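You operate a simulated robot arm through the tools that you are given. There is no shell and no other tool. Be economical: measure what you need, move in short steps, check, and stop when the job is done.

Carry out the task below with a simulated robot arm. There is one attempt and no reset: what you move stays moved.

## Task
Vent the keg line, uncouple the full slim keg and cap its neck.
Fine: gauge at nought and vent shut, coupler lever up before lifting; coupler in the cup on the cup post; green dust cap on.

The check looks at the end state, three seconds after you hand in, the way a careful person would. Anything else that was tipped, shoved, dropped, spilled or broken makes it a failure. A push-on lid holds only when it is set on centred and level and pressed home; a screw cap is set on level and turned clockwise until tight.

## Robot
A 7-joint arm with a two-finger parallel gripper, fixed in place. Base frame: the origin is at the foot of the arm, x ahead of it, y to its left, z up. Readings come in cm, rad, newtons and seconds.
Its first joint turns from -2.897 to 2.897 rad. Payload 4.4 kg.
The tool frame sits at the grasp point between the pads (the TCP): z along the fingers, y along the line on which they close. The tips reach 2.3 cm beyond it. The gripper opens to 9.4 cm. The fingers are 3.8 cm wide and 1 cm thick; the gripper's body (5.4 by 9.6 cm) begins 3.9 cm behind the TCP.
Orientation is that of the tool frame in the base frame, as a unit quaternion [x, y, z, w]. With the fingers straight down and closing along the base's y, the tool's x points along the base's -x, its y along +y and its z along -z.

## Interface
- The arm moves only by the tool nudge_tool. Its argument "deltas" is one flat list of numbers, 7 for each row, row after row: the gripper command, from -1 (shut) to 1 (fully open), values between in proportion, then the shift along the tool's x, y, z in m, then the turn, a rotation vector about the tool's x, y, z in rad. In form: [claw, dx, dy, dz, ax, ay, az, claw, dx, dy, dz, ax, ay, az, ...]. A call has 1 to 10 rows; each row is the pose to reach, as a shift and turn from the pose commanded when the call began, along the tool's axes at that moment. A row lasts 0.2 s, in which the tool goes at most 5 cm and 0.15 rad; a call with a longer step from one row to the next is refused whole, and so is a gripper value outside its range. A pose out of reach is approached as far as the arm can. The call stops where the force on the tool passes 40 N (or 10 N more than at its start, if that is more) or the arm is blocked; 0.2 s more then pass. Each finger travels about 7.2 cm/s and halts on what it meets, pressing with about 43 N; the grip force reading is that of the motor and also rises with nothing between the fingers. The clock runs only during rows and for 0.2 s after the last one: add rows that repeat a pose to give the fingers time. The reply holds the time, the measured pose of the TCP, the force on the tool along the base axes, the opening and the grip force, in the units named above and with some noise, with the torque about the TCP (base axes, N m) and any sound that the robot's microphone picked up.
- Cameras (640 x 400 px; columns grow to the right, rows downward): "scene" is fixed at [22.18, 49.8, 106.61]; the picture's right is [-0.52, 0.86, 0.00], its down [0.52, 0.31, -0.79] and it looks along [-0.68, -0.41, -0.61] (base axes); focal length 214 px, centre (320, 200). "wrist" rides on the gripper at [8.6, 1.6, -7.5] in the tool frame; the picture's right is [-0.18, 0.98, 0.00], its down [-0.58, -0.11, -0.81] and it looks along [-0.79, -0.15, 0.59] (tool axes); focal length 243 px, centre (320, 200). There is no depth. A picture from a camera that has moved, and an enlarged one, comes with that camera's place and axes in the base frame and with its lens.
- capture(camera): a new picture of that camera. It takes no simulated time.
- inspect(camera, box): a new picture of the part [left, top, right, bottom] of that camera's present view, enlarged. It takes no simulated time.
- close_job(): hands the job in; it is judged then, once.

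Work in short steps. Places have to be worked out from the pictures, the camera data and where the tool is seen: move nearer, look again, correct. Check each grasp and each placing, and mend what went wrong. You have 120 turns and 76 pictures in all, those below and enlarged ones among them. Open the gripper and draw the arm clear of the work before you hand the job in, unless the task says otherwise; then end with one line.

The tools are called after ">>>" as name(argument=value, ...) on one line, values as JSON. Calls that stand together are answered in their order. nudge_tool: Moves the arm, as the interface text tells. Its arguments: {"type":"object","properties":{"deltas":{"type":"array","items":{"type":"number"}}},"required":["deltas"]} The other tools are called the same way: capture (camera) takes a picture; inspect (camera, box) takes an enlarged picture of a part of a camera's view; close_job () hands the job in.

At the start:

```text
time_s: 0.0
tcp_pos: [48.98, 65.43, 123.14]
tcp_rot: [0.0, 1.0, 0.0, 0.0]
wrist_force: [0.8, 0.9, 0.0]
moment: [0.01, 0.03, 0.01]
grip_width: 9.4
grip_force: 0.2
```

scene: 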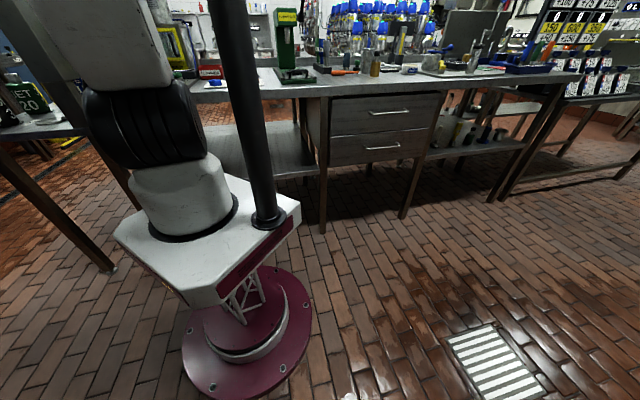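
wrist: 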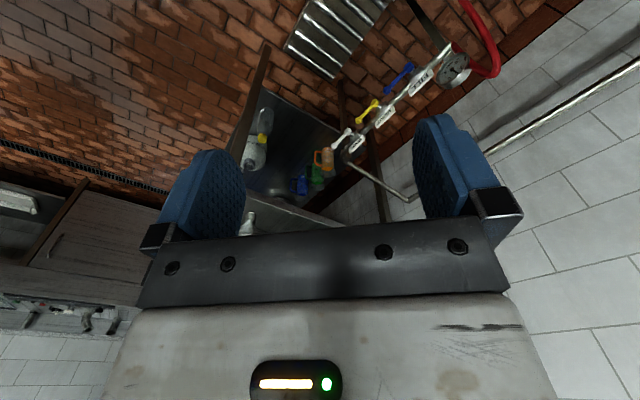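

I start with enlarged views of the wrist picture, where a gauge, red hose and coloured parts are visible.

>>> inspect(camera="wrist", box=[230, 0, 550, 200])

>>> inspect(camera="scene", box=[160, 0, 640, 300])

```text
2.00 times, centred on (390, 100) of wrist
camera zoom: at [40.38, 67.13, 130.54], right [0.18, 0.98, 0.0], down [0.58, -0.11, 0.81], along [0.79, -0.15, -0.59], focal length 485 px, centre (180, 400)
```

zoom: 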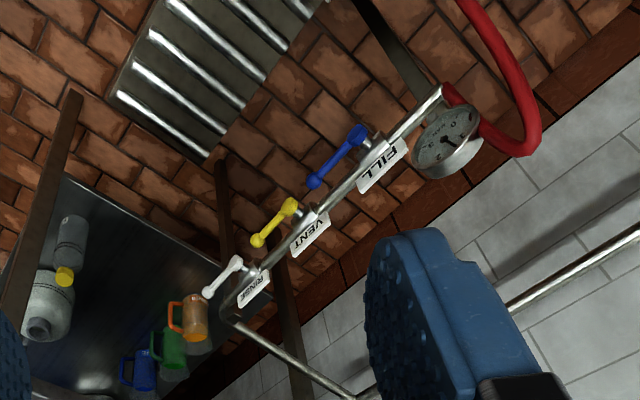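

```text
1.33 times, centred on (400, 150) of scene
camera zoom: at [22.18, 49.8, 106.61], right [-0.52, 0.86, 0.0], down [0.52, 0.31, -0.79], along [-0.68, -0.41, -0.61], focal length 286 px, centre (213, 267)
```

zoom: 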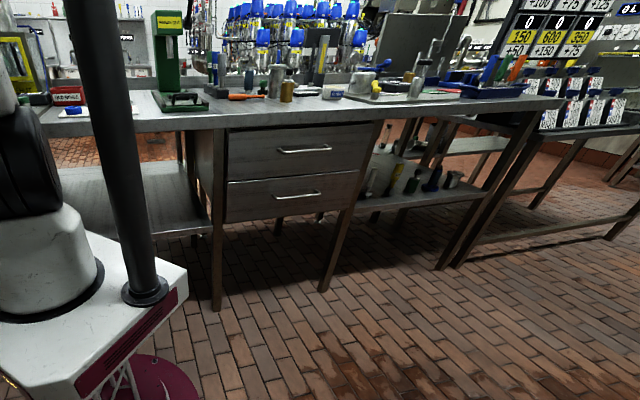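

The manifold (RINSE, VENT, FILL, gauge) is ahead and left. I yaw the tool in place to see the keg and coupler.

>>> nudge_tool(deltas=[1, 0, 0, 0, 0, 0, -0.15, 1, 0, 0, 0, 0, 0, -0.3, 1, 0, 0, 0, 0, 0, -0.45, 1, 0, 0, 0, 0, 0, -0.6, 1, 0, 0, 0, 0, 0, -0.75, 1, 0, 0, 0, 0, 0, -0.9, 1, 0, 0, 0, 0, 0, -1.05, 1, 0, 0, 0, 0, 0, -1.2])

>>> capture(camera="wrist")

```text
time_s: 1.8
tcp_pos: [49.0, 65.45, 123.15]
tcp_rot: [-0.566, 0.825, 0.0, -0.001]
wrist_force: [0.1, 0.2, 0.7]
moment: [-0.01, -0.01, 0.02]
grip_width: 9.38
grip_force: 0.1
```

```text
71 pictures are left
camera wrist: at [44.38, 58.04, 130.56], right [-0.85, 0.53, 0.0], down [0.31, 0.5, 0.81], along [0.42, 0.69, -0.59], focal length 243 px, centre (320, 200)
```

wrist: 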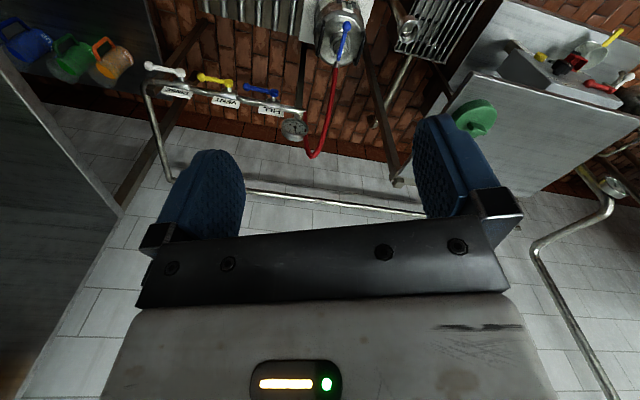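

The keg with its blue-levered coupler and red hose is just below ahead, with a green cap to the right. I tilt the camera down to see them properly.

>>> nudge_tool(deltas=[1, 0, 0, 0, 0, 0.15, 0, 1, 0, 0, 0, 0, 0.3, 0, 1, 0, 0, 0, 0, 0.45, 0, 1, 0, 0, 0, 0, 0.6, 0, 1, 0, 0, 0, 0, 0.6, 0])

>>> capture(camera="wrist")

```text
time_s: 3.0
tcp_pos: [49.11, 65.48, 123.08]
tcp_rot: [-0.539, 0.788, -0.167, -0.245]
wrist_force: [1.6, -0.3, 0.2]
moment: [-0.02, -0.02, 0.01]
grip_width: 9.37
grip_force: 0.2
```

```text
70 pictures are left
camera wrist: at [46.42, 63.41, 134.12], right [-0.86, 0.5, -0.1], down [0.44, 0.83, 0.34], along [0.25, 0.24, -0.94], focal length 243 px, centre (320, 200)
```

wrist: 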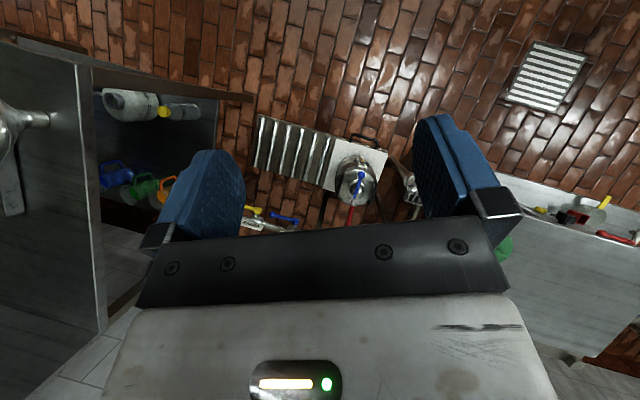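

Enlarging the keg area and the right bench.

>>> inspect(camera="wrist", box=[240, 90, 440, 240])

>>> inspect(camera="wrist", box=[440, 130, 640, 280])

```text
2.67 times, centred on (340, 165) of wrist
camera zoom: at [46.42, 63.41, 134.12], right [-0.86, 0.5, -0.1], down [0.44, 0.83, 0.34], along [0.25, 0.24, -0.94], focal length 647 px, centre (267, 293)
```

zoom: 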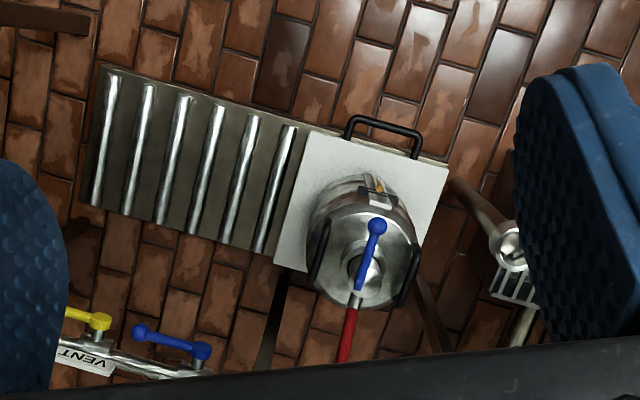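

```text
2.67 times, centred on (540, 205) of wrist
camera zoom: at [46.42, 63.41, 134.12], right [-0.86, 0.5, -0.1], down [0.44, 0.83, 0.34], along [0.25, 0.24, -0.94], focal length 647 px, centre (-267, 187)
```

zoom: 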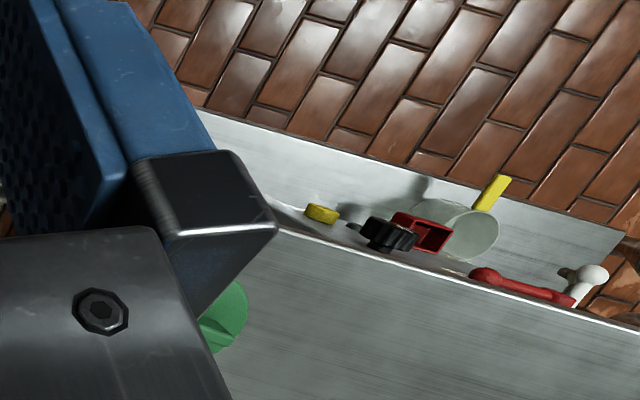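

Lever top triangulates to about (50, 81, 62). I back off toward the base and lower, to get a lower, wider view of keg, manifold and cup post.

>>> nudge_tool(deltas=[1, 0.008, 0.006, 0.039, 0, -0.035, 0, 1, 0.016, 0.011, 0.078, 0, -0.07, 0, 1, 0.023, 0.017, 0.117, 0, -0.1, 0, 1, 0.031, 0.023, 0.156, 0, -0.14, 0, 1, 0.039, 0.028, 0.195, 0, -0.17, 0, 1, 0.047, 0.034, 0.234, 0, -0.21, 0, 1, 0.054, 0.04, 0.273, 0, -0.24, 0, 1, 0.062, 0.045, 0.312, 0, -0.28, 0, 1, 0.07, 0.051, 0.351, 0, -0.3, 0, 1, 0.07, 0.051, 0.351, 0, -0.3, 0])

>>> capture(camera="wrist")

```text
time_s: 5.2
tcp_pos: [34.77, 43.27, 98.17]
tcp_rot: [-0.558, 0.816, -0.085, -0.124]
wrist_force: [0.5, -1.1, 0.2]
moment: [-0.03, -0.03, -0.01]
grip_width: 9.4
grip_force: 0.1
```

```text
67 pictures are left
camera wrist: at [31.15, 38.33, 107.87], right [-0.85, 0.52, -0.05], down [0.39, 0.7, 0.6], along [0.35, 0.49, -0.8], focal length 243 px, centre (320, 200)
```

wrist: 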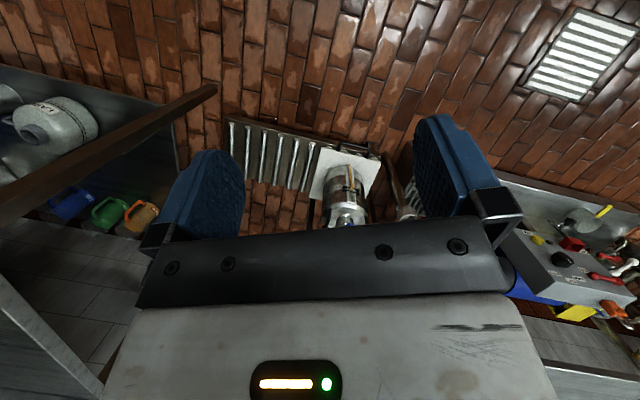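

The gripper hides the lower half; I pitch the camera up so keg and manifold fall in the free half.

>>> nudge_tool(deltas=[1, 0, 0, 0, 0, -0.15, 0, 1, 0, 0, 0, 0, -0.3, 0, 1, 0, 0, 0, 0, -0.45, 0, 1, 0, 0, 0, 0, -0.5, 0])

>>> inspect(camera="wrist", box=[100, 0, 500, 250])

```text
time_s: 6.2
tcp_pos: [34.95, 43.53, 98.06]
tcp_rot: [-0.561, 0.822, 0.056, 0.083]
wrist_force: [0.3, -0.4, -0.8]
moment: [0.03, -0.05, 0.01]
grip_width: 9.41
grip_force: 0.1
```

```text
1.60 times, centred on (300, 125) of wrist
camera zoom: at [29.88, 34.82, 103.61], right [-0.85, 0.52, 0.04], down [0.25, 0.34, 0.91], along [0.46, 0.78, -0.42], focal length 388 px, centre (352, 320)
```

zoom: 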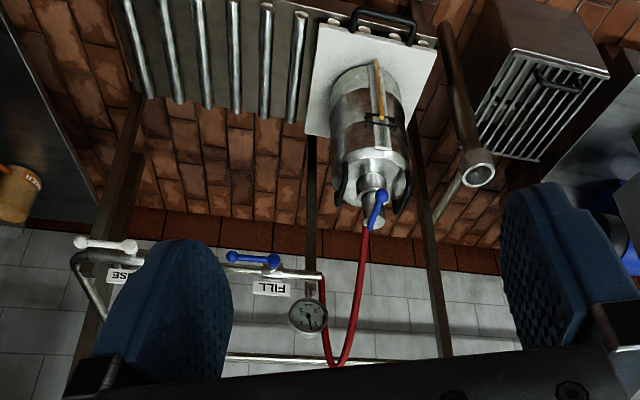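

Keg, cup post (to the right), manifold and gauge are all located. Now I yaw further left to find the green cap.

>>> nudge_tool(deltas=[1, 0, 0, 0, 0, 0, -0.15, 1, 0, 0, 0, 0, 0, -0.3, 1, 0, 0, 0, 0, 0, -0.45, 1, 0, 0, 0, 0, 0, -0.6, 1, 0, 0, 0, 0, 0, -0.7])

>>> inspect(camera="wrist", box=[160, 0, 640, 300])

```text
time_s: 7.4
tcp_pos: [35.07, 43.38, 98.12]
tcp_rot: [0.811, -0.577, -0.025, -0.096]
wrist_force: [0.2, 0.1, -0.5]
moment: [0.0, 0.01, -0.02]
grip_width: 9.38
grip_force: 0.1
```

```text
1.33 times, centred on (400, 150) of wrist
camera zoom: at [35.85, 33.55, 103.85], right [-0.99, -0.14, -0.1], down [-0.15, 0.43, 0.89], along [-0.08, 0.89, -0.44], focal length 324 px, centre (213, 267)
```

zoom: 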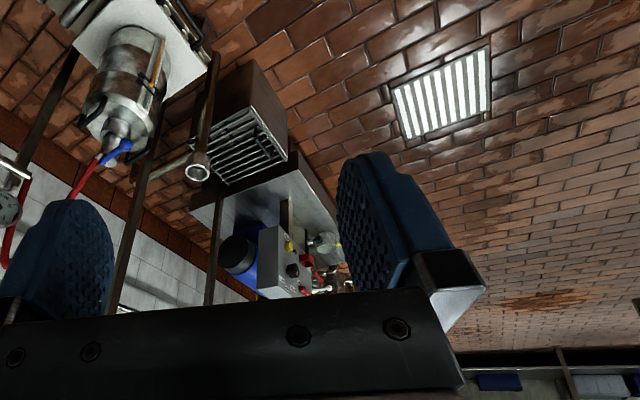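

The green item is probably hidden behind the gripper here; pitching the camera up more.

>>> nudge_tool(deltas=[1, 0, 0, 0, 0, -0.15, 0, 1, 0, 0, 0, 0, -0.3, 0, 1, 0, 0, 0, 0, -0.45, 0])

>>> capture(camera="wrist")

```text
time_s: 8.2
tcp_pos: [35.02, 43.35, 98.14]
tcp_rot: [0.783, -0.543, -0.205, -0.225]
wrist_force: [0.0, -0.1, 0.3]
moment: [0.0, 0.01, -0.02]
grip_width: 9.39
grip_force: 0.0
```

```text
64 pictures are left
camera wrist: at [36.89, 32.22, 99.07], right [-0.99, -0.17, -0.02], down [-0.03, 0.01, 1.0], along [-0.17, 0.99, -0.02], focal length 243 px, centre (320, 200)
```

wrist: 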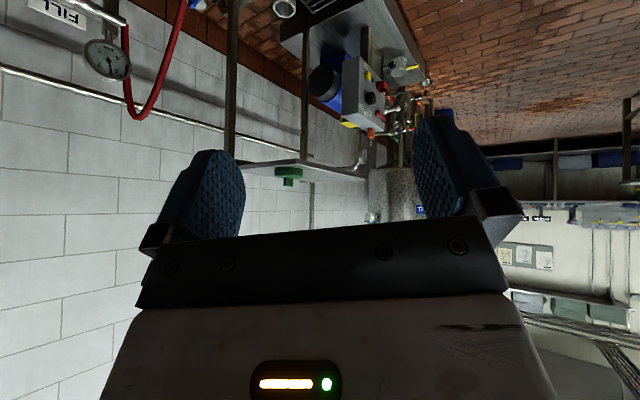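

>>> inspect(camera="wrist", box=[200, 0, 440, 200])

```text
2.00 times, centred on (320, 100) of wrist
camera zoom: at [36.89, 32.22, 99.07], right [-0.99, -0.17, -0.02], down [-0.03, 0.01, 1.0], along [-0.17, 0.99, -0.02], focal length 485 px, centre (320, 400)
```

zoom: 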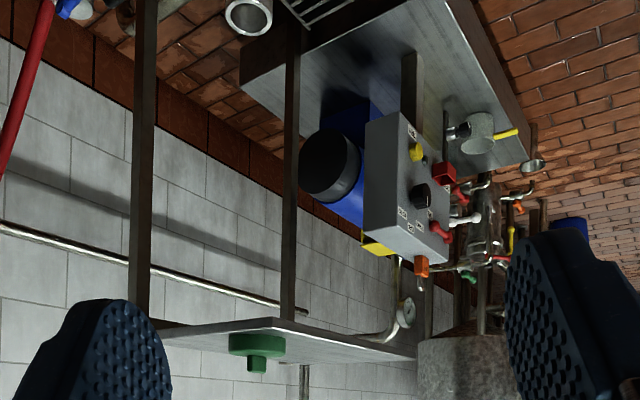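

The green cap stands on a high shelf at about (34, 96, 91); the manifold levers are around (82–92, 74–84, 57). I go nearer to the manifold for gauge and lever details.

>>> nudge_tool(deltas=[1, 0.0042, -0.0272, 0.0191, 0.0223, 0.0682, 0.116, 1, 0.0084, -0.0544, 0.0382, 0.0446, 0.1364, 0.232, 1, 0.0127, -0.0817, 0.0573, 0.0669, 0.2046, 0.348, 1, 0.0169, -0.1089, 0.0764, 0.0892, 0.2728, 0.464, 1, 0.0211, -0.1361, 0.0956, 0.1115, 0.3409, 0.58, 1, 0.0253, -0.1633, 0.1147, 0.1338, 0.4091, 0.696, 1, 0.0296, -0.1906, 0.1338, 0.1561, 0.4773, 0.812, 1, 0.0338, -0.2178, 0.1529, 0.1784, 0.5455, 0.928, 1, 0.038, -0.245, 0.172, 0.2007, 0.6137, 1.044, 1, 0.038, -0.245, 0.172, 0.2007, 0.6137, 1.044])

>>> capture(camera="wrist")

```text
time_s: 10.4
tcp_pos: [57.98, 58.04, 84.91]
tcp_rot: [-0.413, 0.911, 0.0, -0.001]
wrist_force: [-0.3, 0.6, 0.2]
moment: [0.0, 0.01, 0.03]
grip_width: 9.4
grip_force: 0.1
```

```text
62 pictures are left
camera wrist: at [51.09, 52.68, 92.33], right [-0.62, 0.79, 0.0], down [0.47, 0.37, 0.81], along [0.63, 0.5, -0.59], focal length 243 px, centre (320, 200)
```

wrist: 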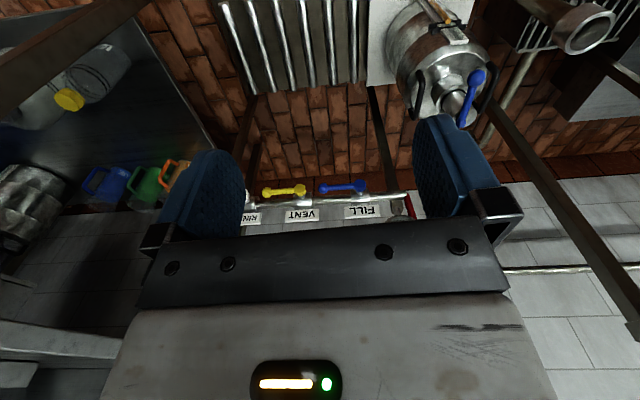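

Pitching up so the manifold is in clear view, then enlarging.

>>> nudge_tool(deltas=[1, 0, 0, 0, 0, -0.15, 0, 1, 0, 0, 0, 0, -0.3, 0, 1, 0, 0, 0, 0, -0.45, 0, 1, 0, 0, 0, 0, -0.45, 0])

>>> inspect(camera="wrist", box=[230, 0, 470, 150])

```text
time_s: 11.4
tcp_pos: [57.97, 57.85, 84.94]
tcp_rot: [-0.402, 0.888, 0.092, 0.203]
wrist_force: [-0.6, -0.3, 0.0]
moment: [-0.03, 0.01, 0.0]
grip_width: 9.38
grip_force: 0.0
```

```text
2.67 times, centred on (350, 75) of wrist
camera zoom: at [49.52, 50.81, 87.87], right [-0.63, 0.77, 0.08], down [0.2, 0.06, 0.98], along [0.75, 0.63, -0.19], focal length 647 px, centre (240, 533)
```

zoom: 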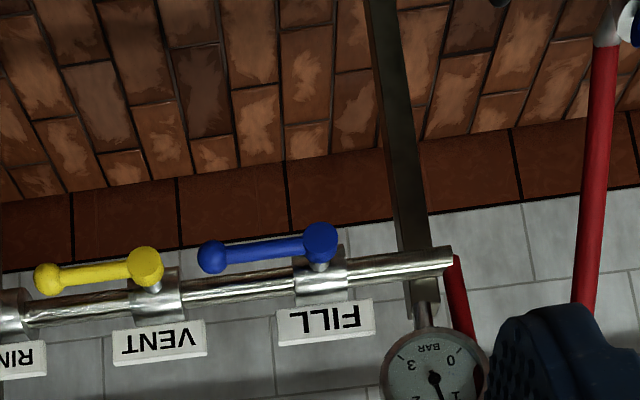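

Gauge reads over 1 bar, so the vent is shut with its lever horizontal; the lever lies on the manifold's front face, stem at (89.3, 76.6, 55.8), end at (95.0, 70.8, 56). I close the fingers and move to a stand-off pointing mostly outward.

>>> nudge_tool(deltas=[-1, -0.009, -0.0185, 0.0322, 0.006, -0.075, 0.005, -1, -0.018, -0.037, 0.0644, 0.011, -0.15, 0.011, -1, -0.027, -0.0555, 0.0966, 0.017, -0.225, 0.016, -1, -0.036, -0.074, 0.1288, 0.023, -0.3, 0.022, -1, -0.045, -0.0925, 0.161, 0.028, -0.375, 0.027, -1, -0.054, -0.111, 0.1932, 0.034, -0.45, 0.032, -1, -0.063, -0.1295, 0.2254, 0.04, -0.525, 0.038, -1, -0.072, -0.148, 0.2576, 0.046, -0.6, 0.043, -1, -0.081, -0.1665, 0.2898, 0.051, -0.675, 0.049, -1, -0.0905, -0.185, 0.322, 0.057, -0.75, 0.054])

>>> capture(camera="wrist")

```text
time_s: 13.6
tcp_pos: [86.76, 62.37, 60.05]
tcp_rot: [-0.311, 0.764, 0.214, 0.524]
wrist_force: [0.4, 0.0, 0.6]
moment: [0.01, 0.05, -0.03]
grip_width: 0.02
grip_force: 42.2
```

```text
60 pictures are left
camera wrist: at [78.46, 56.58, 54.67], right [-0.64, 0.75, 0.17], down [-0.31, -0.46, 0.83], along [0.7, 0.48, 0.53], focal length 243 px, centre (320, 200)
```

wrist: 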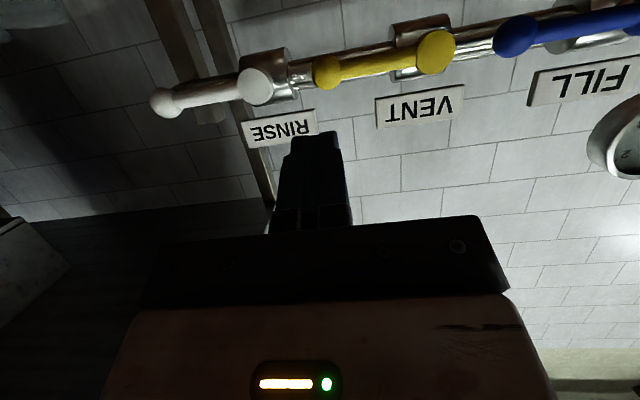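

Reach is fine. Refined: vent knob (95, 71, 56.4), stem (89.1, 77, 56.6). I move the closed fingertips to just above the lever near its end.

>>> nudge_tool(deltas=[-1, -0.03, 0.01, 0.0, 0, 0, 0, -1, -0.055, 0.02, 0.03, 0, 0, 0, -1, -0.0603, 0.02, 0.06, 0, 0, 0, -1, -0.0603, 0.02, 0.088, 0, 0, 0, -1, -0.0603, 0.02, 0.088, 0, 0, 0])

>>> capture(camera="wrist")

```text
time_s: 14.8
tcp_pos: [92.44, 70.98, 62.32]
tcp_rot: [-0.312, 0.765, 0.214, 0.522]
wrist_force: [0.2, 0.3, -0.7]
moment: [0.01, -0.01, -0.01]
grip_width: 0.0
grip_force: 41.9
```

```text
59 pictures are left
camera wrist: at [84.17, 65.24, 56.98], right [-0.64, 0.75, 0.17], down [-0.31, -0.46, 0.83], along [0.7, 0.48, 0.52], focal length 243 px, centre (320, 200)
```

wrist: 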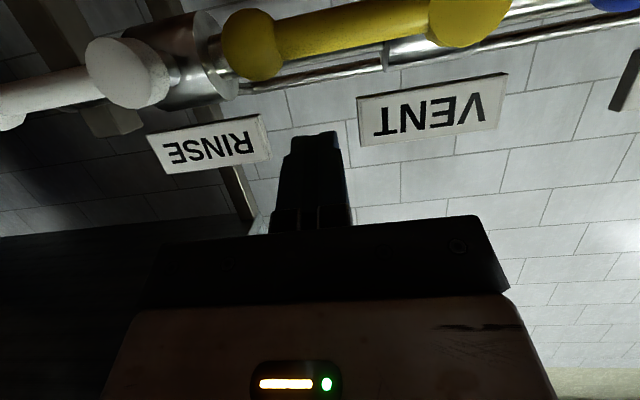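

Fingers are aligned between the labels above the lever. I press straight down in small steps and watch the force.

>>> nudge_tool(deltas=[-1, 0.0093, 0, 0.0036, 0, 0, 0, -1, 0.0187, 0, 0.0072, 0, 0, 0, -1, 0.028, 0, 0.0108, 0, 0, 0, -1, 0.0374, 0, 0.0144, 0, 0, 0, -1, 0.0374, 0, 0.0144, 0, 0, 0])

>>> capture(camera="wrist")

```text
time_s: 16.0
tcp_pos: [92.48, 71.08, 58.34]
tcp_rot: [-0.311, 0.765, 0.213, 0.522]
wrist_force: [-0.2, -0.7, -0.3]
moment: [0.0, 0.0, 0.03]
grip_width: 0.02
grip_force: 42.4
```

```text
58 pictures are left
camera wrist: at [84.14, 65.28, 52.91], right [-0.64, 0.75, 0.17], down [-0.31, -0.46, 0.83], along [0.7, 0.48, 0.52], focal length 243 px, centre (320, 200)
```

wrist: 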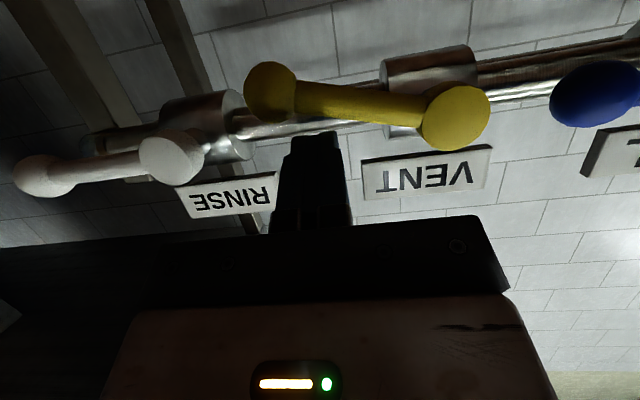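

The lever swung down about 15° with hardly any force. I follow the arc down to the quarter turn.

>>> nudge_tool(deltas=[-1, 0.0134, -0.001, 0.0052, 0, 0, 0, -1, 0.0299, 0.003, 0.0116, 0, 0, 0, -1, 0.0453, 0.0133, 0.0175, 0, 0, 0, -1, 0.0538, 0.023, 0.0208, 0, 0, 0, -1, 0.0602, 0.035, 0.0233, 0, 0, 0, -1, 0.0644, 0.048, 0.0249, 0, 0, 0, -1, 0.0644, 0.05, 0.0249, 0, 0, 0])

>>> capture(camera="wrist")

```text
time_s: 17.7
tcp_pos: [89.62, 74.27, 51.89]
tcp_rot: [-0.313, 0.763, 0.217, 0.522]
wrist_force: [4.1, -10.6, 3.9]
moment: [0.08, -0.11, -0.08]
grip_width: 0.0
grip_force: 42.6
out of reach, approached as far as the arm can: row 7
stopped in row 7: the force on the tool passed its limit (the readings are from after the stop); the commanded pose is now the measured one
```

```text
57 pictures are left
camera wrist: at [81.29, 68.44, 46.55], right [-0.64, 0.74, 0.18], down [-0.3, -0.46, 0.83], along [0.7, 0.48, 0.52], focal length 243 px, centre (320, 200)
```

wrist: 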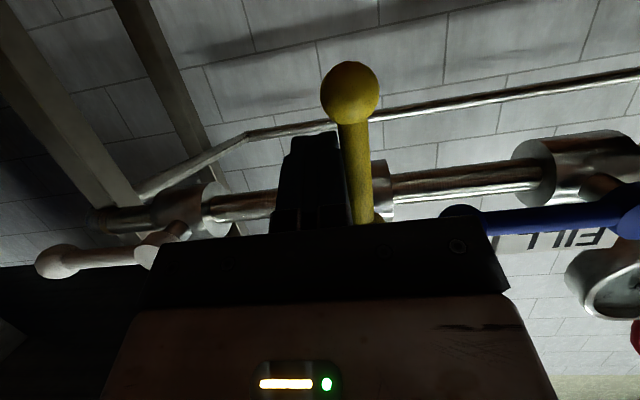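

The vent lever is vertical, against its stop: vent open. I back off and look at the gauge.

>>> nudge_tool(deltas=[-1, 0, -0.008, 0, 0, 0, 0, -1, 0.012, -0.008, -0.04, 0, 0, 0, -1, 0.024, -0.008, -0.08, 0, 0, 0, -1, -0.005, 0.02, -0.1, 0, 0, 0, -1, -0.03, 0.045, -0.12, 0, 0, 0, -1, -0.06, 0.065, -0.14, 0, 0, 0, -1, -0.097, 0.08, -0.166, 0, 0, 0, -1, -0.097, 0.08, -0.166, 0, 0, 0])

>>> capture(camera="wrist")

```text
time_s: 19.5
tcp_pos: [78.58, 67.87, 66.26]
tcp_rot: [-0.324, 0.762, 0.229, 0.512]
wrist_force: [-0.1, 0.3, -0.1]
moment: [-0.03, -0.03, -0.02]
grip_width: 0.0
grip_force: 42.2
out of reach, approached as far as the arm can: row 4, 5, 6, 7, 8
```

```text
56 pictures are left
camera wrist: at [70.32, 61.65, 61.04], right [-0.67, 0.72, 0.19], down [-0.28, -0.47, 0.84], along [0.69, 0.5, 0.51], focal length 243 px, centre (320, 200)
```

wrist: 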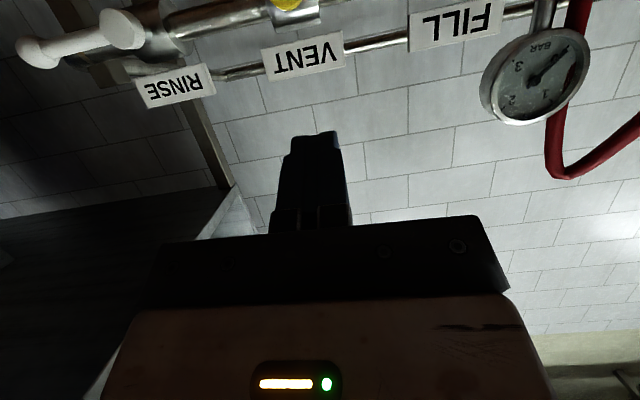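

>>> inspect(camera="wrist", box=[480, 20, 600, 130])

```text
3.64 times, centred on (540, 75) of wrist
camera zoom: at [70.32, 61.65, 61.04], right [-0.67, 0.72, 0.19], down [-0.28, -0.47, 0.84], along [0.69, 0.5, 0.51], focal length 882 px, centre (-480, 654)
```

zoom: 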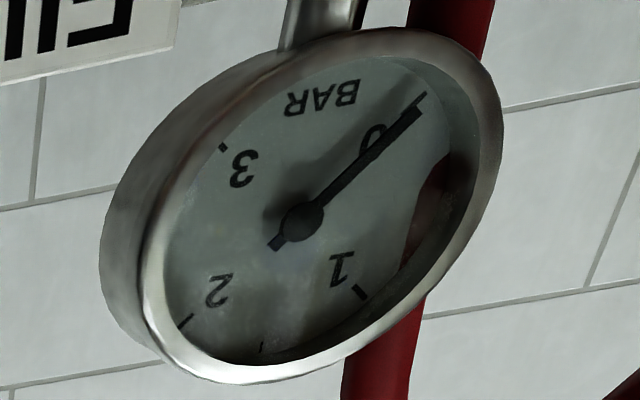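

The gauge reads zero. Now I go round to the other side of the vent lever, below FILL's lever end, to push it back shut; first a waypoint in free space.

>>> nudge_tool(deltas=[-1, 0.03, -0.004, 0.026, 0, 0, 0, -1, 0.06, -0.008, 0.052, 0, 0, 0, -1, 0.09, -0.012, 0.078, 0, 0, 0, -1, 0.12, -0.016, 0.104, 0, 0, 0, -1, 0.12, -0.016, 0.104, 0, 0, 0])

>>> capture(camera="wrist")

```text
time_s: 20.7
tcp_pos: [84.49, 70.53, 51.33]
tcp_rot: [-0.317, 0.762, 0.221, 0.519]
wrist_force: [0.3, 0.9, -0.9]
moment: [0.04, -0.04, 0.0]
grip_width: 0.0
grip_force: 42.1
out of reach, approached as far as the arm can: row 1, 2, 3, 4, 5
```

```text
54 pictures are left
camera wrist: at [76.34, 64.62, 45.91], right [-0.65, 0.74, 0.18], down [-0.3, -0.47, 0.83], along [0.7, 0.49, 0.52], focal length 243 px, centre (320, 200)
```

wrist: 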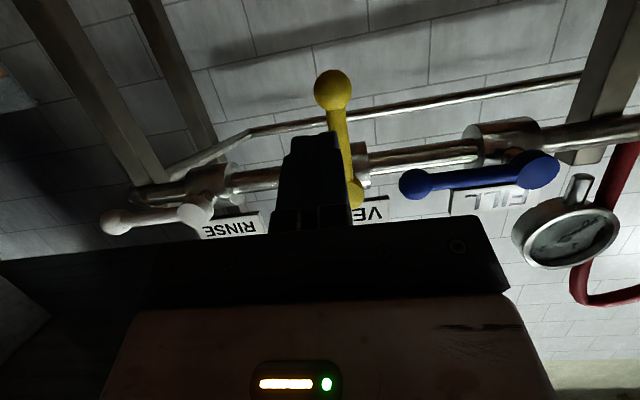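

Now sideways past the lever's other side, staying short of it, checking before moving in.

>>> nudge_tool(deltas=[-1, 0, 0.025, 0, 0, 0, 0, -1, 0, 0.05, 0, 0, 0, 0, -1, 0, 0.05, 0, 0, 0, 0])

>>> capture(camera="wrist")

```text
time_s: 21.5
tcp_pos: [82.98, 72.57, 51.17]
tcp_rot: [-0.323, 0.762, 0.228, 0.513]
wrist_force: [-0.1, 0.1, -0.6]
moment: [-0.01, 0.01, -0.02]
grip_width: 0.0
grip_force: 42.7
out of reach, approached as far as the arm can: row 1, 2, 3
```

```text
53 pictures are left
camera wrist: at [74.62, 66.37, 46.01], right [-0.66, 0.72, 0.19], down [-0.28, -0.47, 0.84], along [0.69, 0.5, 0.52], focal length 243 px, centre (320, 200)
```

wrist: 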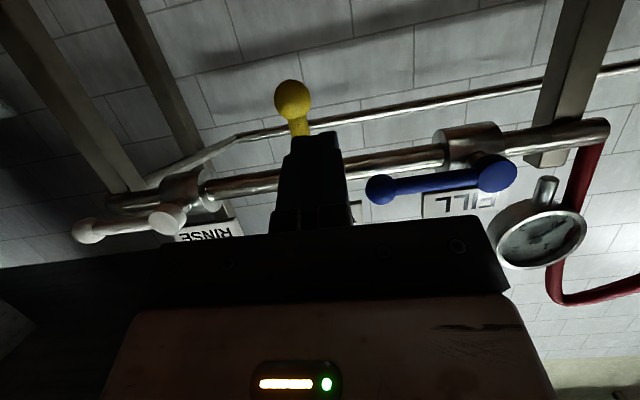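

The arm wants a little counter-clockwise yaw here; I yaw 0.15 rad and finish the sideways shift.

>>> nudge_tool(deltas=[-1, 0, 0.01, 0, -0.07, 0, -0.028, -1, 0, 0.026, 0, -0.14, 0, -0.055, -1, 0, 0.026, 0, -0.14, 0, -0.055])

>>> capture(camera="wrist")

```text
time_s: 22.3
tcp_pos: [81.01, 74.36, 51.27]
tcp_rot: [-0.37, 0.738, 0.255, 0.504]
wrist_force: [0.4, -0.6, -0.5]
moment: [0.0, -0.01, 0.0]
grip_width: 0.0
grip_force: 42.7
```

```text
52 pictures are left
camera wrist: at [73.65, 67.27, 45.95], right [-0.75, 0.64, 0.18], down [-0.23, -0.5, 0.83], along [0.62, 0.58, 0.52], focal length 243 px, centre (320, 200)
```

wrist: 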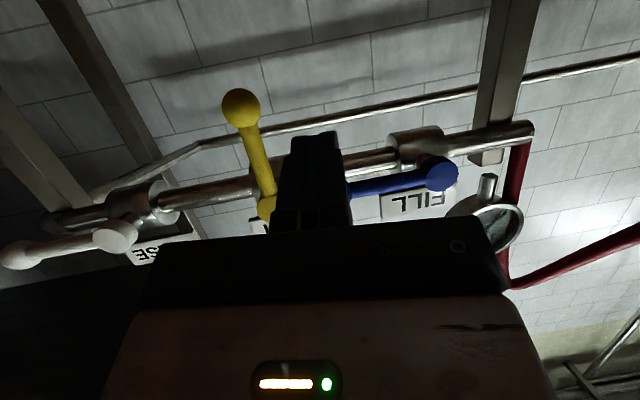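

Pose reached cleanly. I move in horizontally to the depth of the lever, on its free side.

>>> nudge_tool(deltas=[-1, -0.0112, -0.0048, 0.0289, 0, 0, 0, -1, -0.0225, -0.0096, 0.0578, 0, 0, 0, -1, -0.0225, -0.0096, 0.0578, 0, 0, 0])

>>> capture(camera="wrist")

```text
time_s: 23.1
tcp_pos: [85.59, 78.62, 51.45]
tcp_rot: [-0.369, 0.738, 0.255, 0.504]
wrist_force: [0.0, 0.3, -0.2]
moment: [-0.02, 0.02, 0.0]
grip_width: 0.0
grip_force: 42.4
```

```text
51 pictures are left
camera wrist: at [78.21, 71.54, 46.07], right [-0.75, 0.64, 0.18], down [-0.23, -0.5, 0.83], along [0.62, 0.58, 0.52], focal length 243 px, centre (320, 200)
```

wrist: 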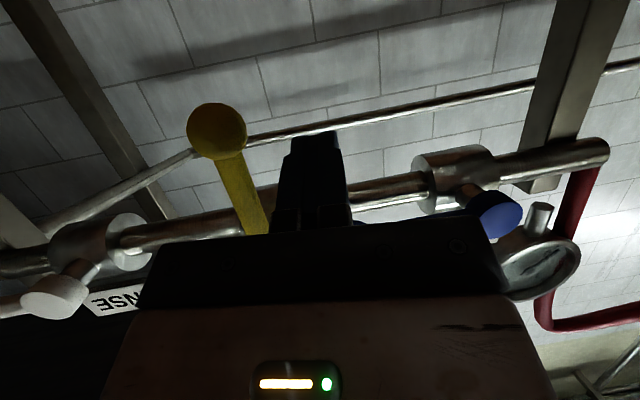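

Positioned left of the lever. I now sweep the knob back along its arc to horizontal.

>>> nudge_tool(deltas=[-1, 0.0011, -0.0217, -0.0031, 0, 0, 0, -1, 0.0051, -0.0335, -0.0036, 0, 0, 0, -1, 0.0066, -0.0463, -0.0051, 0, 0, 0, -1, 0.0051, -0.0611, -0.0082, 0, 0, 0, -1, -0.0007, -0.0758, -0.0128, 0, 0, 0, -1, -0.0116, -0.0886, -0.0193, 0, 0, 0, -1, -0.0266, -0.0974, -0.0265, 0, 0, 0, -1, -0.0303, -0.0974, -0.028, 0, 0, 0, -1, -0.0303, -0.0974, -0.028, 0, 0, 0])

>>> capture(camera="wrist")

```text
time_s: 25.1
tcp_pos: [92.04, 71.39, 54.32]
tcp_rot: [-0.37, 0.74, 0.255, 0.5]
wrist_force: [-2.6, -2.3, -2.6]
moment: [0.05, -0.02, -0.03]
grip_width: 0.03
grip_force: 42.1
stopped in row 9: the force on the tool passed its limit (the readings are from after the stop); the commanded pose is now the measured one
```

```text
50 pictures are left
camera wrist: at [84.72, 64.29, 49.04], right [-0.75, 0.64, 0.18], down [-0.23, -0.5, 0.84], along [0.62, 0.59, 0.52], focal length 243 px, centre (320, 200)
```

wrist: 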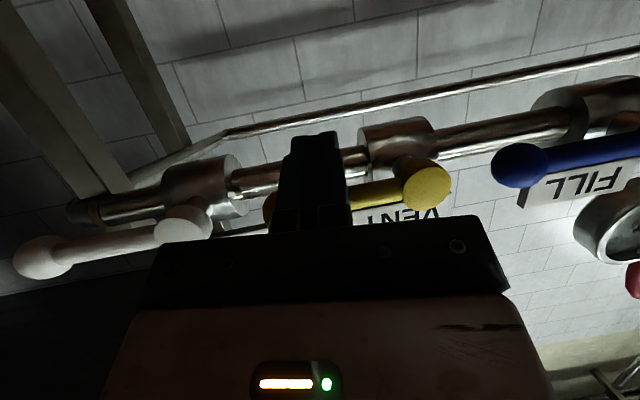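

The vent lever is horizontal again at its stop. I back away and check lever and gauge.

>>> nudge_tool(deltas=[-1, 0.0093, 0, 0.0036, 0, 0, 0, -1, 0.012, 0, -0.03, 0, 0, 0, -1, 0.012, 0, -0.07, 0, 0.1, 0, -1, -0.03, 0.02, -0.1, 0, 0.2, 0, -1, -0.06, 0.05, -0.12, 0, 0.3, 0, -1, -0.1, 0.07, -0.14, 0, 0.4, 0, -1, -0.14, 0.08, -0.15, 0, 0.4, 0, -1, -0.14, 0.08, -0.15, 0, 0.4, 0])

>>> inspect(camera="wrist", box=[160, 0, 640, 250])

```text
refused: row 4 steps farther than a row can; nothing moved
```

```text
1.33 times, centred on (400, 125) of wrist
camera zoom: at [84.72, 64.29, 49.04], right [-0.75, 0.64, 0.18], down [-0.23, -0.5, 0.84], along [0.62, 0.59, 0.52], focal length 324 px, centre (213, 300)
```

zoom: 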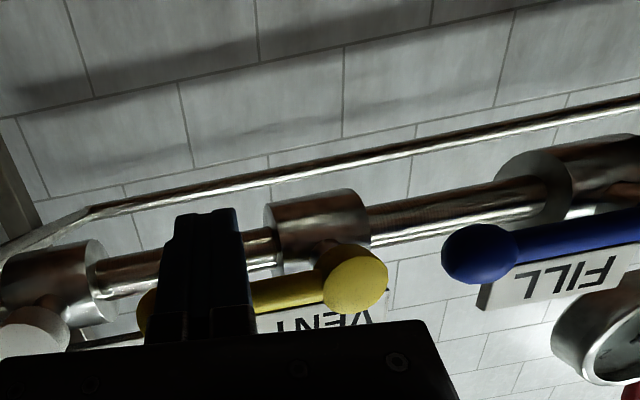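

One step was too long; resending with smaller steps.

>>> nudge_tool(deltas=[-1, 0.0093, 0, 0.0036, 0, 0, 0, -1, 0.012, 0, -0.03, 0, 0, 0, -1, 0.012, 0, -0.07, 0, 0.1, 0, -1, -0.02, 0.015, -0.09, 0, 0.2, 0, -1, -0.05, 0.035, -0.11, 0, 0.3, 0, -1, -0.08, 0.055, -0.13, 0, 0.4, 0, -1, -0.11, 0.07, -0.145, 0, 0.4, 0, -1, -0.14, 0.08, -0.15, 0, 0.4, 0, -1, -0.14, 0.08, -0.15, 0, 0.4, 0])

>>> capture(camera="wrist")

```text
time_s: 27.1
tcp_pos: [80.39, 69.09, 72.93]
tcp_rot: [-0.413, 0.825, 0.177, 0.343]
wrist_force: [-0.6, 0.8, -0.7]
moment: [-0.02, -0.05, 0.0]
grip_width: 0.01
grip_force: 42.5
```

```text
48 pictures are left
camera wrist: at [72.4, 61.05, 71.95], right [-0.71, 0.69, 0.14], down [-0.01, -0.2, 0.98], along [0.7, 0.7, 0.15], focal length 243 px, centre (320, 200)
```

wrist: 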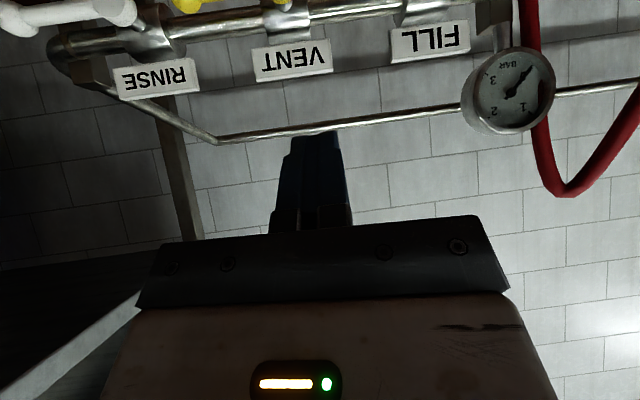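

Gauge zero, vent lever level. Now to the coupler: I move to a viewing pose before the keg.

>>> nudge_tool(deltas=[1, 0.0112, 0.018, -0.0348, -0.034, 0.037, -0.047, 1, 0.0223, 0.036, -0.0696, -0.067, 0.074, -0.094, 1, 0.0335, 0.054, -0.1043, -0.101, 0.111, -0.142, 1, 0.0447, 0.072, -0.1391, -0.135, 0.148, -0.189, 1, 0.0558, 0.09, -0.1739, -0.168, 0.184, -0.236, 1, 0.067, 0.108, -0.2087, -0.202, 0.221, -0.283, 1, 0.0782, 0.126, -0.2434, -0.236, 0.258, -0.331, 1, 0.0893, 0.144, -0.2782, -0.269, 0.295, -0.378, 1, 0.1005, 0.162, -0.313, -0.303, 0.332, -0.425, 1, 0.1005, 0.162, -0.313, -0.303, 0.332, -0.425])

>>> capture(camera="wrist")

```text
time_s: 29.3
tcp_pos: [50.12, 55.02, 88.18]
tcp_rot: [-0.647, 0.729, 0.152, 0.167]
wrist_force: [-0.5, 0.6, 0.0]
moment: [0.01, 0.03, 0.03]
grip_width: 9.42
grip_force: 0.1
```

```text
47 pictures are left
camera wrist: at [47.17, 44.33, 91.02], right [-0.96, 0.28, 0.08], down [0.13, 0.15, 0.98], along [0.26, 0.95, -0.18], focal length 243 px, centre (320, 200)
```

wrist: 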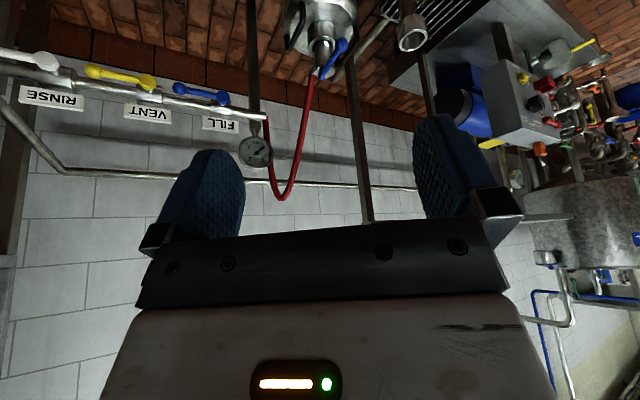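

>>> inspect(camera="wrist", box=[260, 0, 450, 120])

>>> inspect(camera="wrist", box=[0, 30, 280, 205])

```text
3.33 times, centred on (355, 60) of wrist
camera zoom: at [47.17, 44.33, 91.02], right [-0.96, 0.28, 0.08], down [0.13, 0.15, 0.98], along [0.26, 0.95, -0.18], focal length 809 px, centre (203, 667)
```

zoom: 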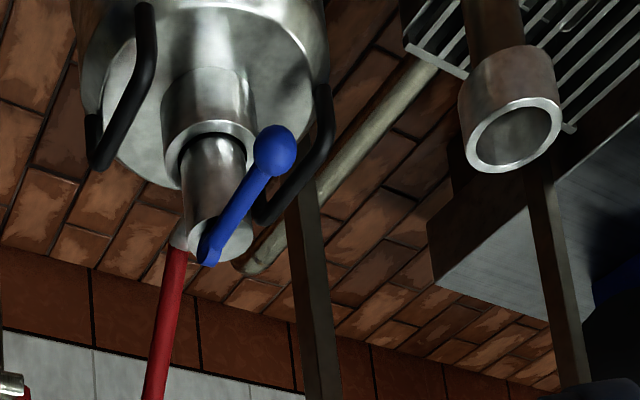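

```text
2.29 times, centred on (140, 118) of wrist
camera zoom: at [47.17, 44.33, 91.02], right [-0.96, 0.28, 0.08], down [0.13, 0.15, 0.98], along [0.26, 0.95, -0.18], focal length 555 px, centre (731, 389)
```

zoom: 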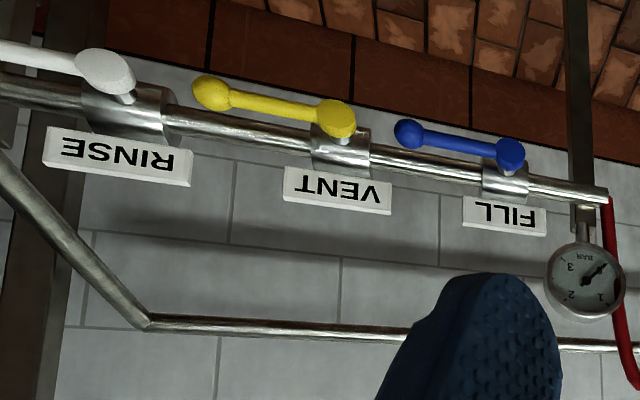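

Vent confirmed parallel with the header. Coupler: axis near (56, 87.5), lever pivot ≈(56, 88, 57), knob ≈(51, 82, 57) pointing at the robot; cup rim ≈(37, 86, 56). I approach above the lever knob with the tool tilted outward.

>>> nudge_tool(deltas=[0.06, -0.0176, 0.0079, 0.0341, 0.039, -0.007, 0.076, 0.06, -0.0351, 0.0159, 0.0683, 0.078, -0.014, 0.152, 0.06, -0.0527, 0.0238, 0.1024, 0.118, -0.021, 0.229, 0.06, -0.0703, 0.0317, 0.1366, 0.157, -0.028, 0.305, 0.06, -0.0879, 0.0396, 0.1707, 0.196, -0.035, 0.381, 0.06, -0.1054, 0.0476, 0.2049, 0.235, -0.042, 0.457, 0.06, -0.123, 0.0555, 0.239, 0.2746, -0.0486, 0.5337, 0.06, -0.123, 0.0555, 0.239, 0.2746, -0.0486, 0.5337])

>>> capture(camera="wrist")

```text
time_s: 31.1
tcp_pos: [47.18, 77.13, 71.78]
tcp_rot: [-0.398, 0.883, 0.105, 0.225]
wrist_force: [-0.3, -0.2, 0.2]
moment: [0.01, -0.01, 0.0]
grip_width: 4.97
grip_force: 0.1
```

```text
44 pictures are left
camera wrist: at [38.63, 69.78, 74.23], right [-0.63, 0.77, 0.09], down [0.17, 0.02, 0.99], along [0.76, 0.64, -0.14], focal length 243 px, centre (320, 200)
```

wrist: 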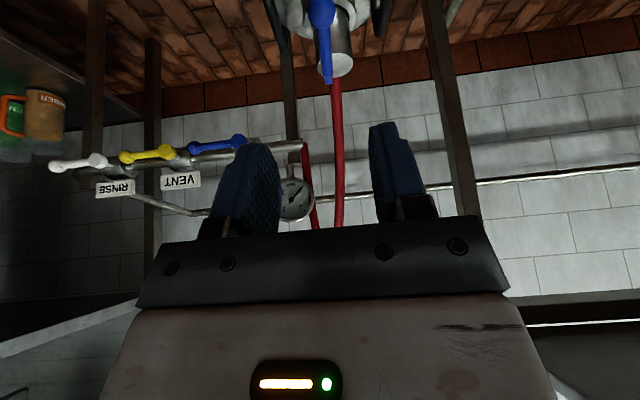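

>>> inspect(camera="wrist", box=[260, 0, 420, 100])

```text
4.00 times, centred on (340, 50) of wrist
camera zoom: at [38.63, 69.78, 74.23], right [-0.63, 0.77, 0.09], down [0.17, 0.02, 0.99], along [0.76, 0.64, -0.14], focal length 970 px, centre (240, 800)
```

zoom: 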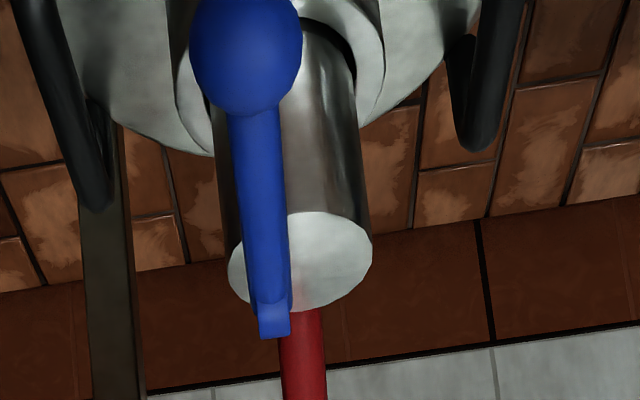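

Refined: knob (51.1, 82.4, 56.3), 2.4 cm wide, lever horizontal over the coupler top at (55.8, 88.3, 56). I descend with the fingers straddling the knob.

>>> nudge_tool(deltas=[0.06, 0.004, 0.001, 0.04, 0, 0, 0, 0.06, 0.008, 0.002, 0.08, 0, 0, 0, 0.06, 0.0125, 0.0033, 0.12, 0, 0, 0, 0.06, 0.0167, 0.0044, 0.1595, 0, 0, 0, 0.06, 0.0167, 0.0044, 0.1595, 0, 0, 0])

>>> capture(camera="wrist")

```text
time_s: 32.3
tcp_pos: [50.86, 82.41, 57.08]
tcp_rot: [-0.399, 0.883, 0.105, 0.225]
wrist_force: [-0.7, 0.7, -0.3]
moment: [-0.03, 0.02, 0.02]
grip_width: 4.98
grip_force: 0.1
```

```text
42 pictures are left
camera wrist: at [42.24, 75.04, 59.48], right [-0.63, 0.77, 0.09], down [0.17, 0.02, 0.99], along [0.76, 0.64, -0.14], focal length 243 px, centre (320, 200)
```

wrist: 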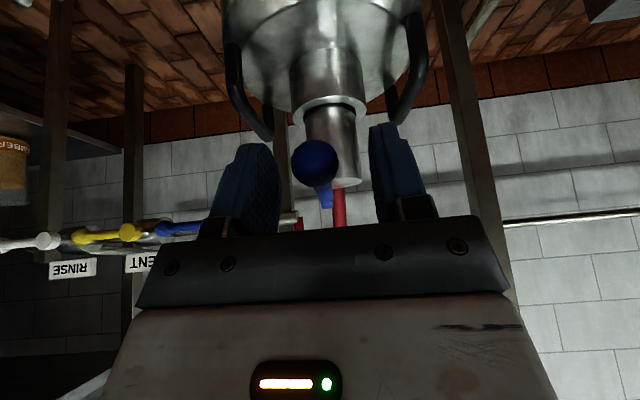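

The knob sits between the pads. Closing on it.

>>> nudge_tool(deltas=[-1, 0, 0, 0, 0, 0, 0, -1, 0, 0, 0, 0, 0, 0, -1, 0, 0, 0, 0, 0, 0, -1, 0, 0, 0, 0, 0, 0])

```text
time_s: 33.3
tcp_pos: [50.79, 82.29, 57.14]
tcp_rot: [-0.399, 0.883, 0.105, 0.225]
wrist_force: [0.4, -0.1, 0.6]
moment: [-0.07, 0.03, -0.02]
grip_width: 2.24
grip_force: 43.2
```

Gripped at 2.24 cm. I lift along the lever's arc, first 30°.

>>> nudge_tool(deltas=[-1, -0.0057, 0, -0.0078, 0, 0, 0, -1, -0.0114, 0, -0.0156, 0, 0, 0, -1, -0.019, 0, -0.0216, 0, 0, 0, -1, -0.0265, 0, -0.0276, 0, 0, 0])

>>> capture(camera="wrist")

```text
time_s: 34.3
tcp_pos: [51.44, 82.96, 60.7]
tcp_rot: [-0.4, 0.882, 0.105, 0.225]
wrist_force: [-5.0, -4.8, -4.1]
moment: [-0.83, 0.72, 0.03]
grip_width: 2.24
grip_force: 43.3
```

```text
41 pictures are left
camera wrist: at [42.86, 75.69, 63.1], right [-0.63, 0.77, 0.09], down [0.17, 0.02, 0.99], along [0.76, 0.64, -0.14], focal length 243 px, centre (320, 200)
```

wrist: 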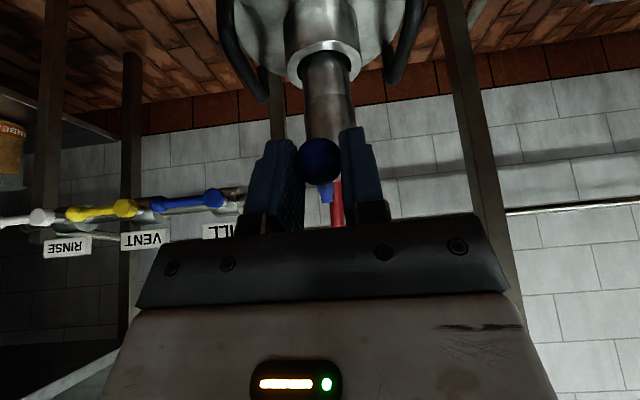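

>>> inspect(camera="wrist", box=[250, 20, 410, 220])

```text
2.00 times, centred on (330, 120) of wrist
camera zoom: at [42.86, 75.69, 63.1], right [-0.63, 0.77, 0.09], down [0.17, 0.02, 0.99], along [0.76, 0.64, -0.14], focal length 485 px, centre (300, 360)
```

zoom: 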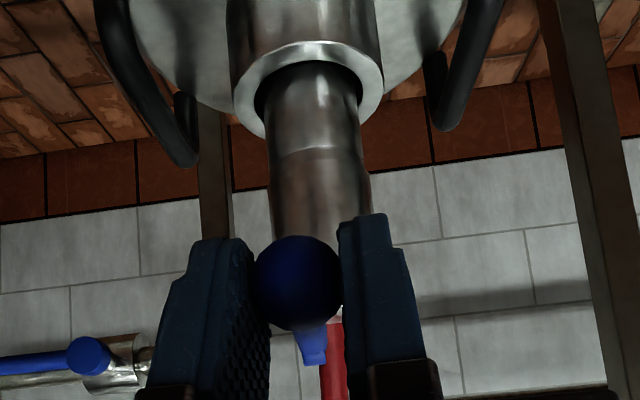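

The pads held the knob rigidly, so the coupler slid up ~3.5 cm instead of the lever turning. I lower it straight back along the same path.

>>> nudge_tool(deltas=[-1, 0.0075, 0, 0.006, 0, 0, 0, -1, 0.0151, 0, 0.012, 0, 0, 0, -1, 0.0208, 0, 0.0198, 0, 0, 0, -1, 0.0265, 0, 0.0276, 0, 0, 0, -1, 0.0265, 0, 0.0276, 0, 0, 0])

>>> inspect(camera="wrist", box=[250, 20, 410, 220])

```text
time_s: 35.5
tcp_pos: [50.78, 82.42, 57.24]
tcp_rot: [-0.399, 0.882, 0.106, 0.226]
wrist_force: [-3.4, -5.8, 17.5]
moment: [0.84, -0.72, -0.01]
grip_width: 2.22
grip_force: 42.9
```

```text
2.00 times, centred on (330, 120) of wrist
camera zoom: at [42.2, 75.05, 59.56], right [-0.63, 0.77, 0.1], down [0.17, 0.01, 0.99], along [0.76, 0.64, -0.14], focal length 485 px, centre (300, 360)
```

zoom: 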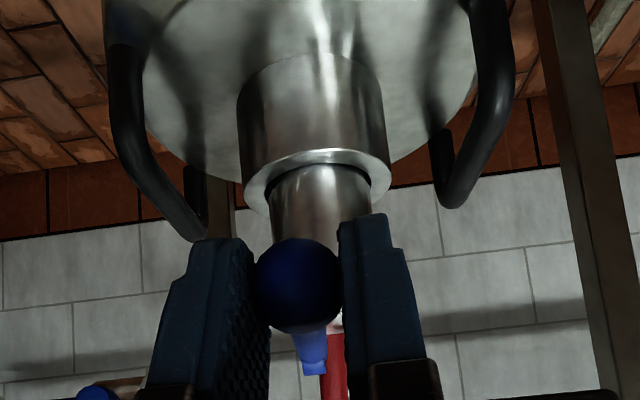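

Back down (the arm feels 17 N up, so it is seated). Releasing and comparing with the earlier picture.

>>> nudge_tool(deltas=[-0.3, 0, 0, 0, 0, 0, 0, 0.06, 0, 0, 0, 0, 0, 0, 0.06, 0, 0, 0, 0, 0, 0])

>>> inspect(camera="wrist", box=[250, 20, 410, 220])

```text
time_s: 36.3
tcp_pos: [50.69, 82.28, 57.04]
tcp_rot: [-0.4, 0.882, 0.105, 0.225]
wrist_force: [-1.2, 1.0, -0.7]
moment: [-0.01, 0.03, -0.02]
grip_width: 4.96
grip_force: 0.0
```

```text
2.00 times, centred on (330, 120) of wrist
camera zoom: at [42.17, 74.98, 59.44], right [-0.63, 0.77, 0.09], down [0.17, 0.02, 0.99], along [0.76, 0.64, -0.14], focal length 485 px, centre (300, 360)
```

zoom: 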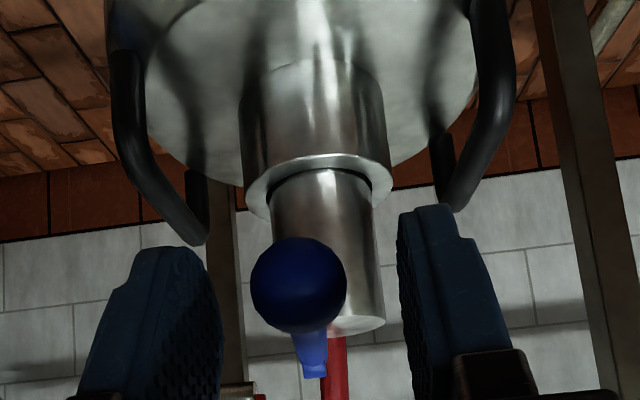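

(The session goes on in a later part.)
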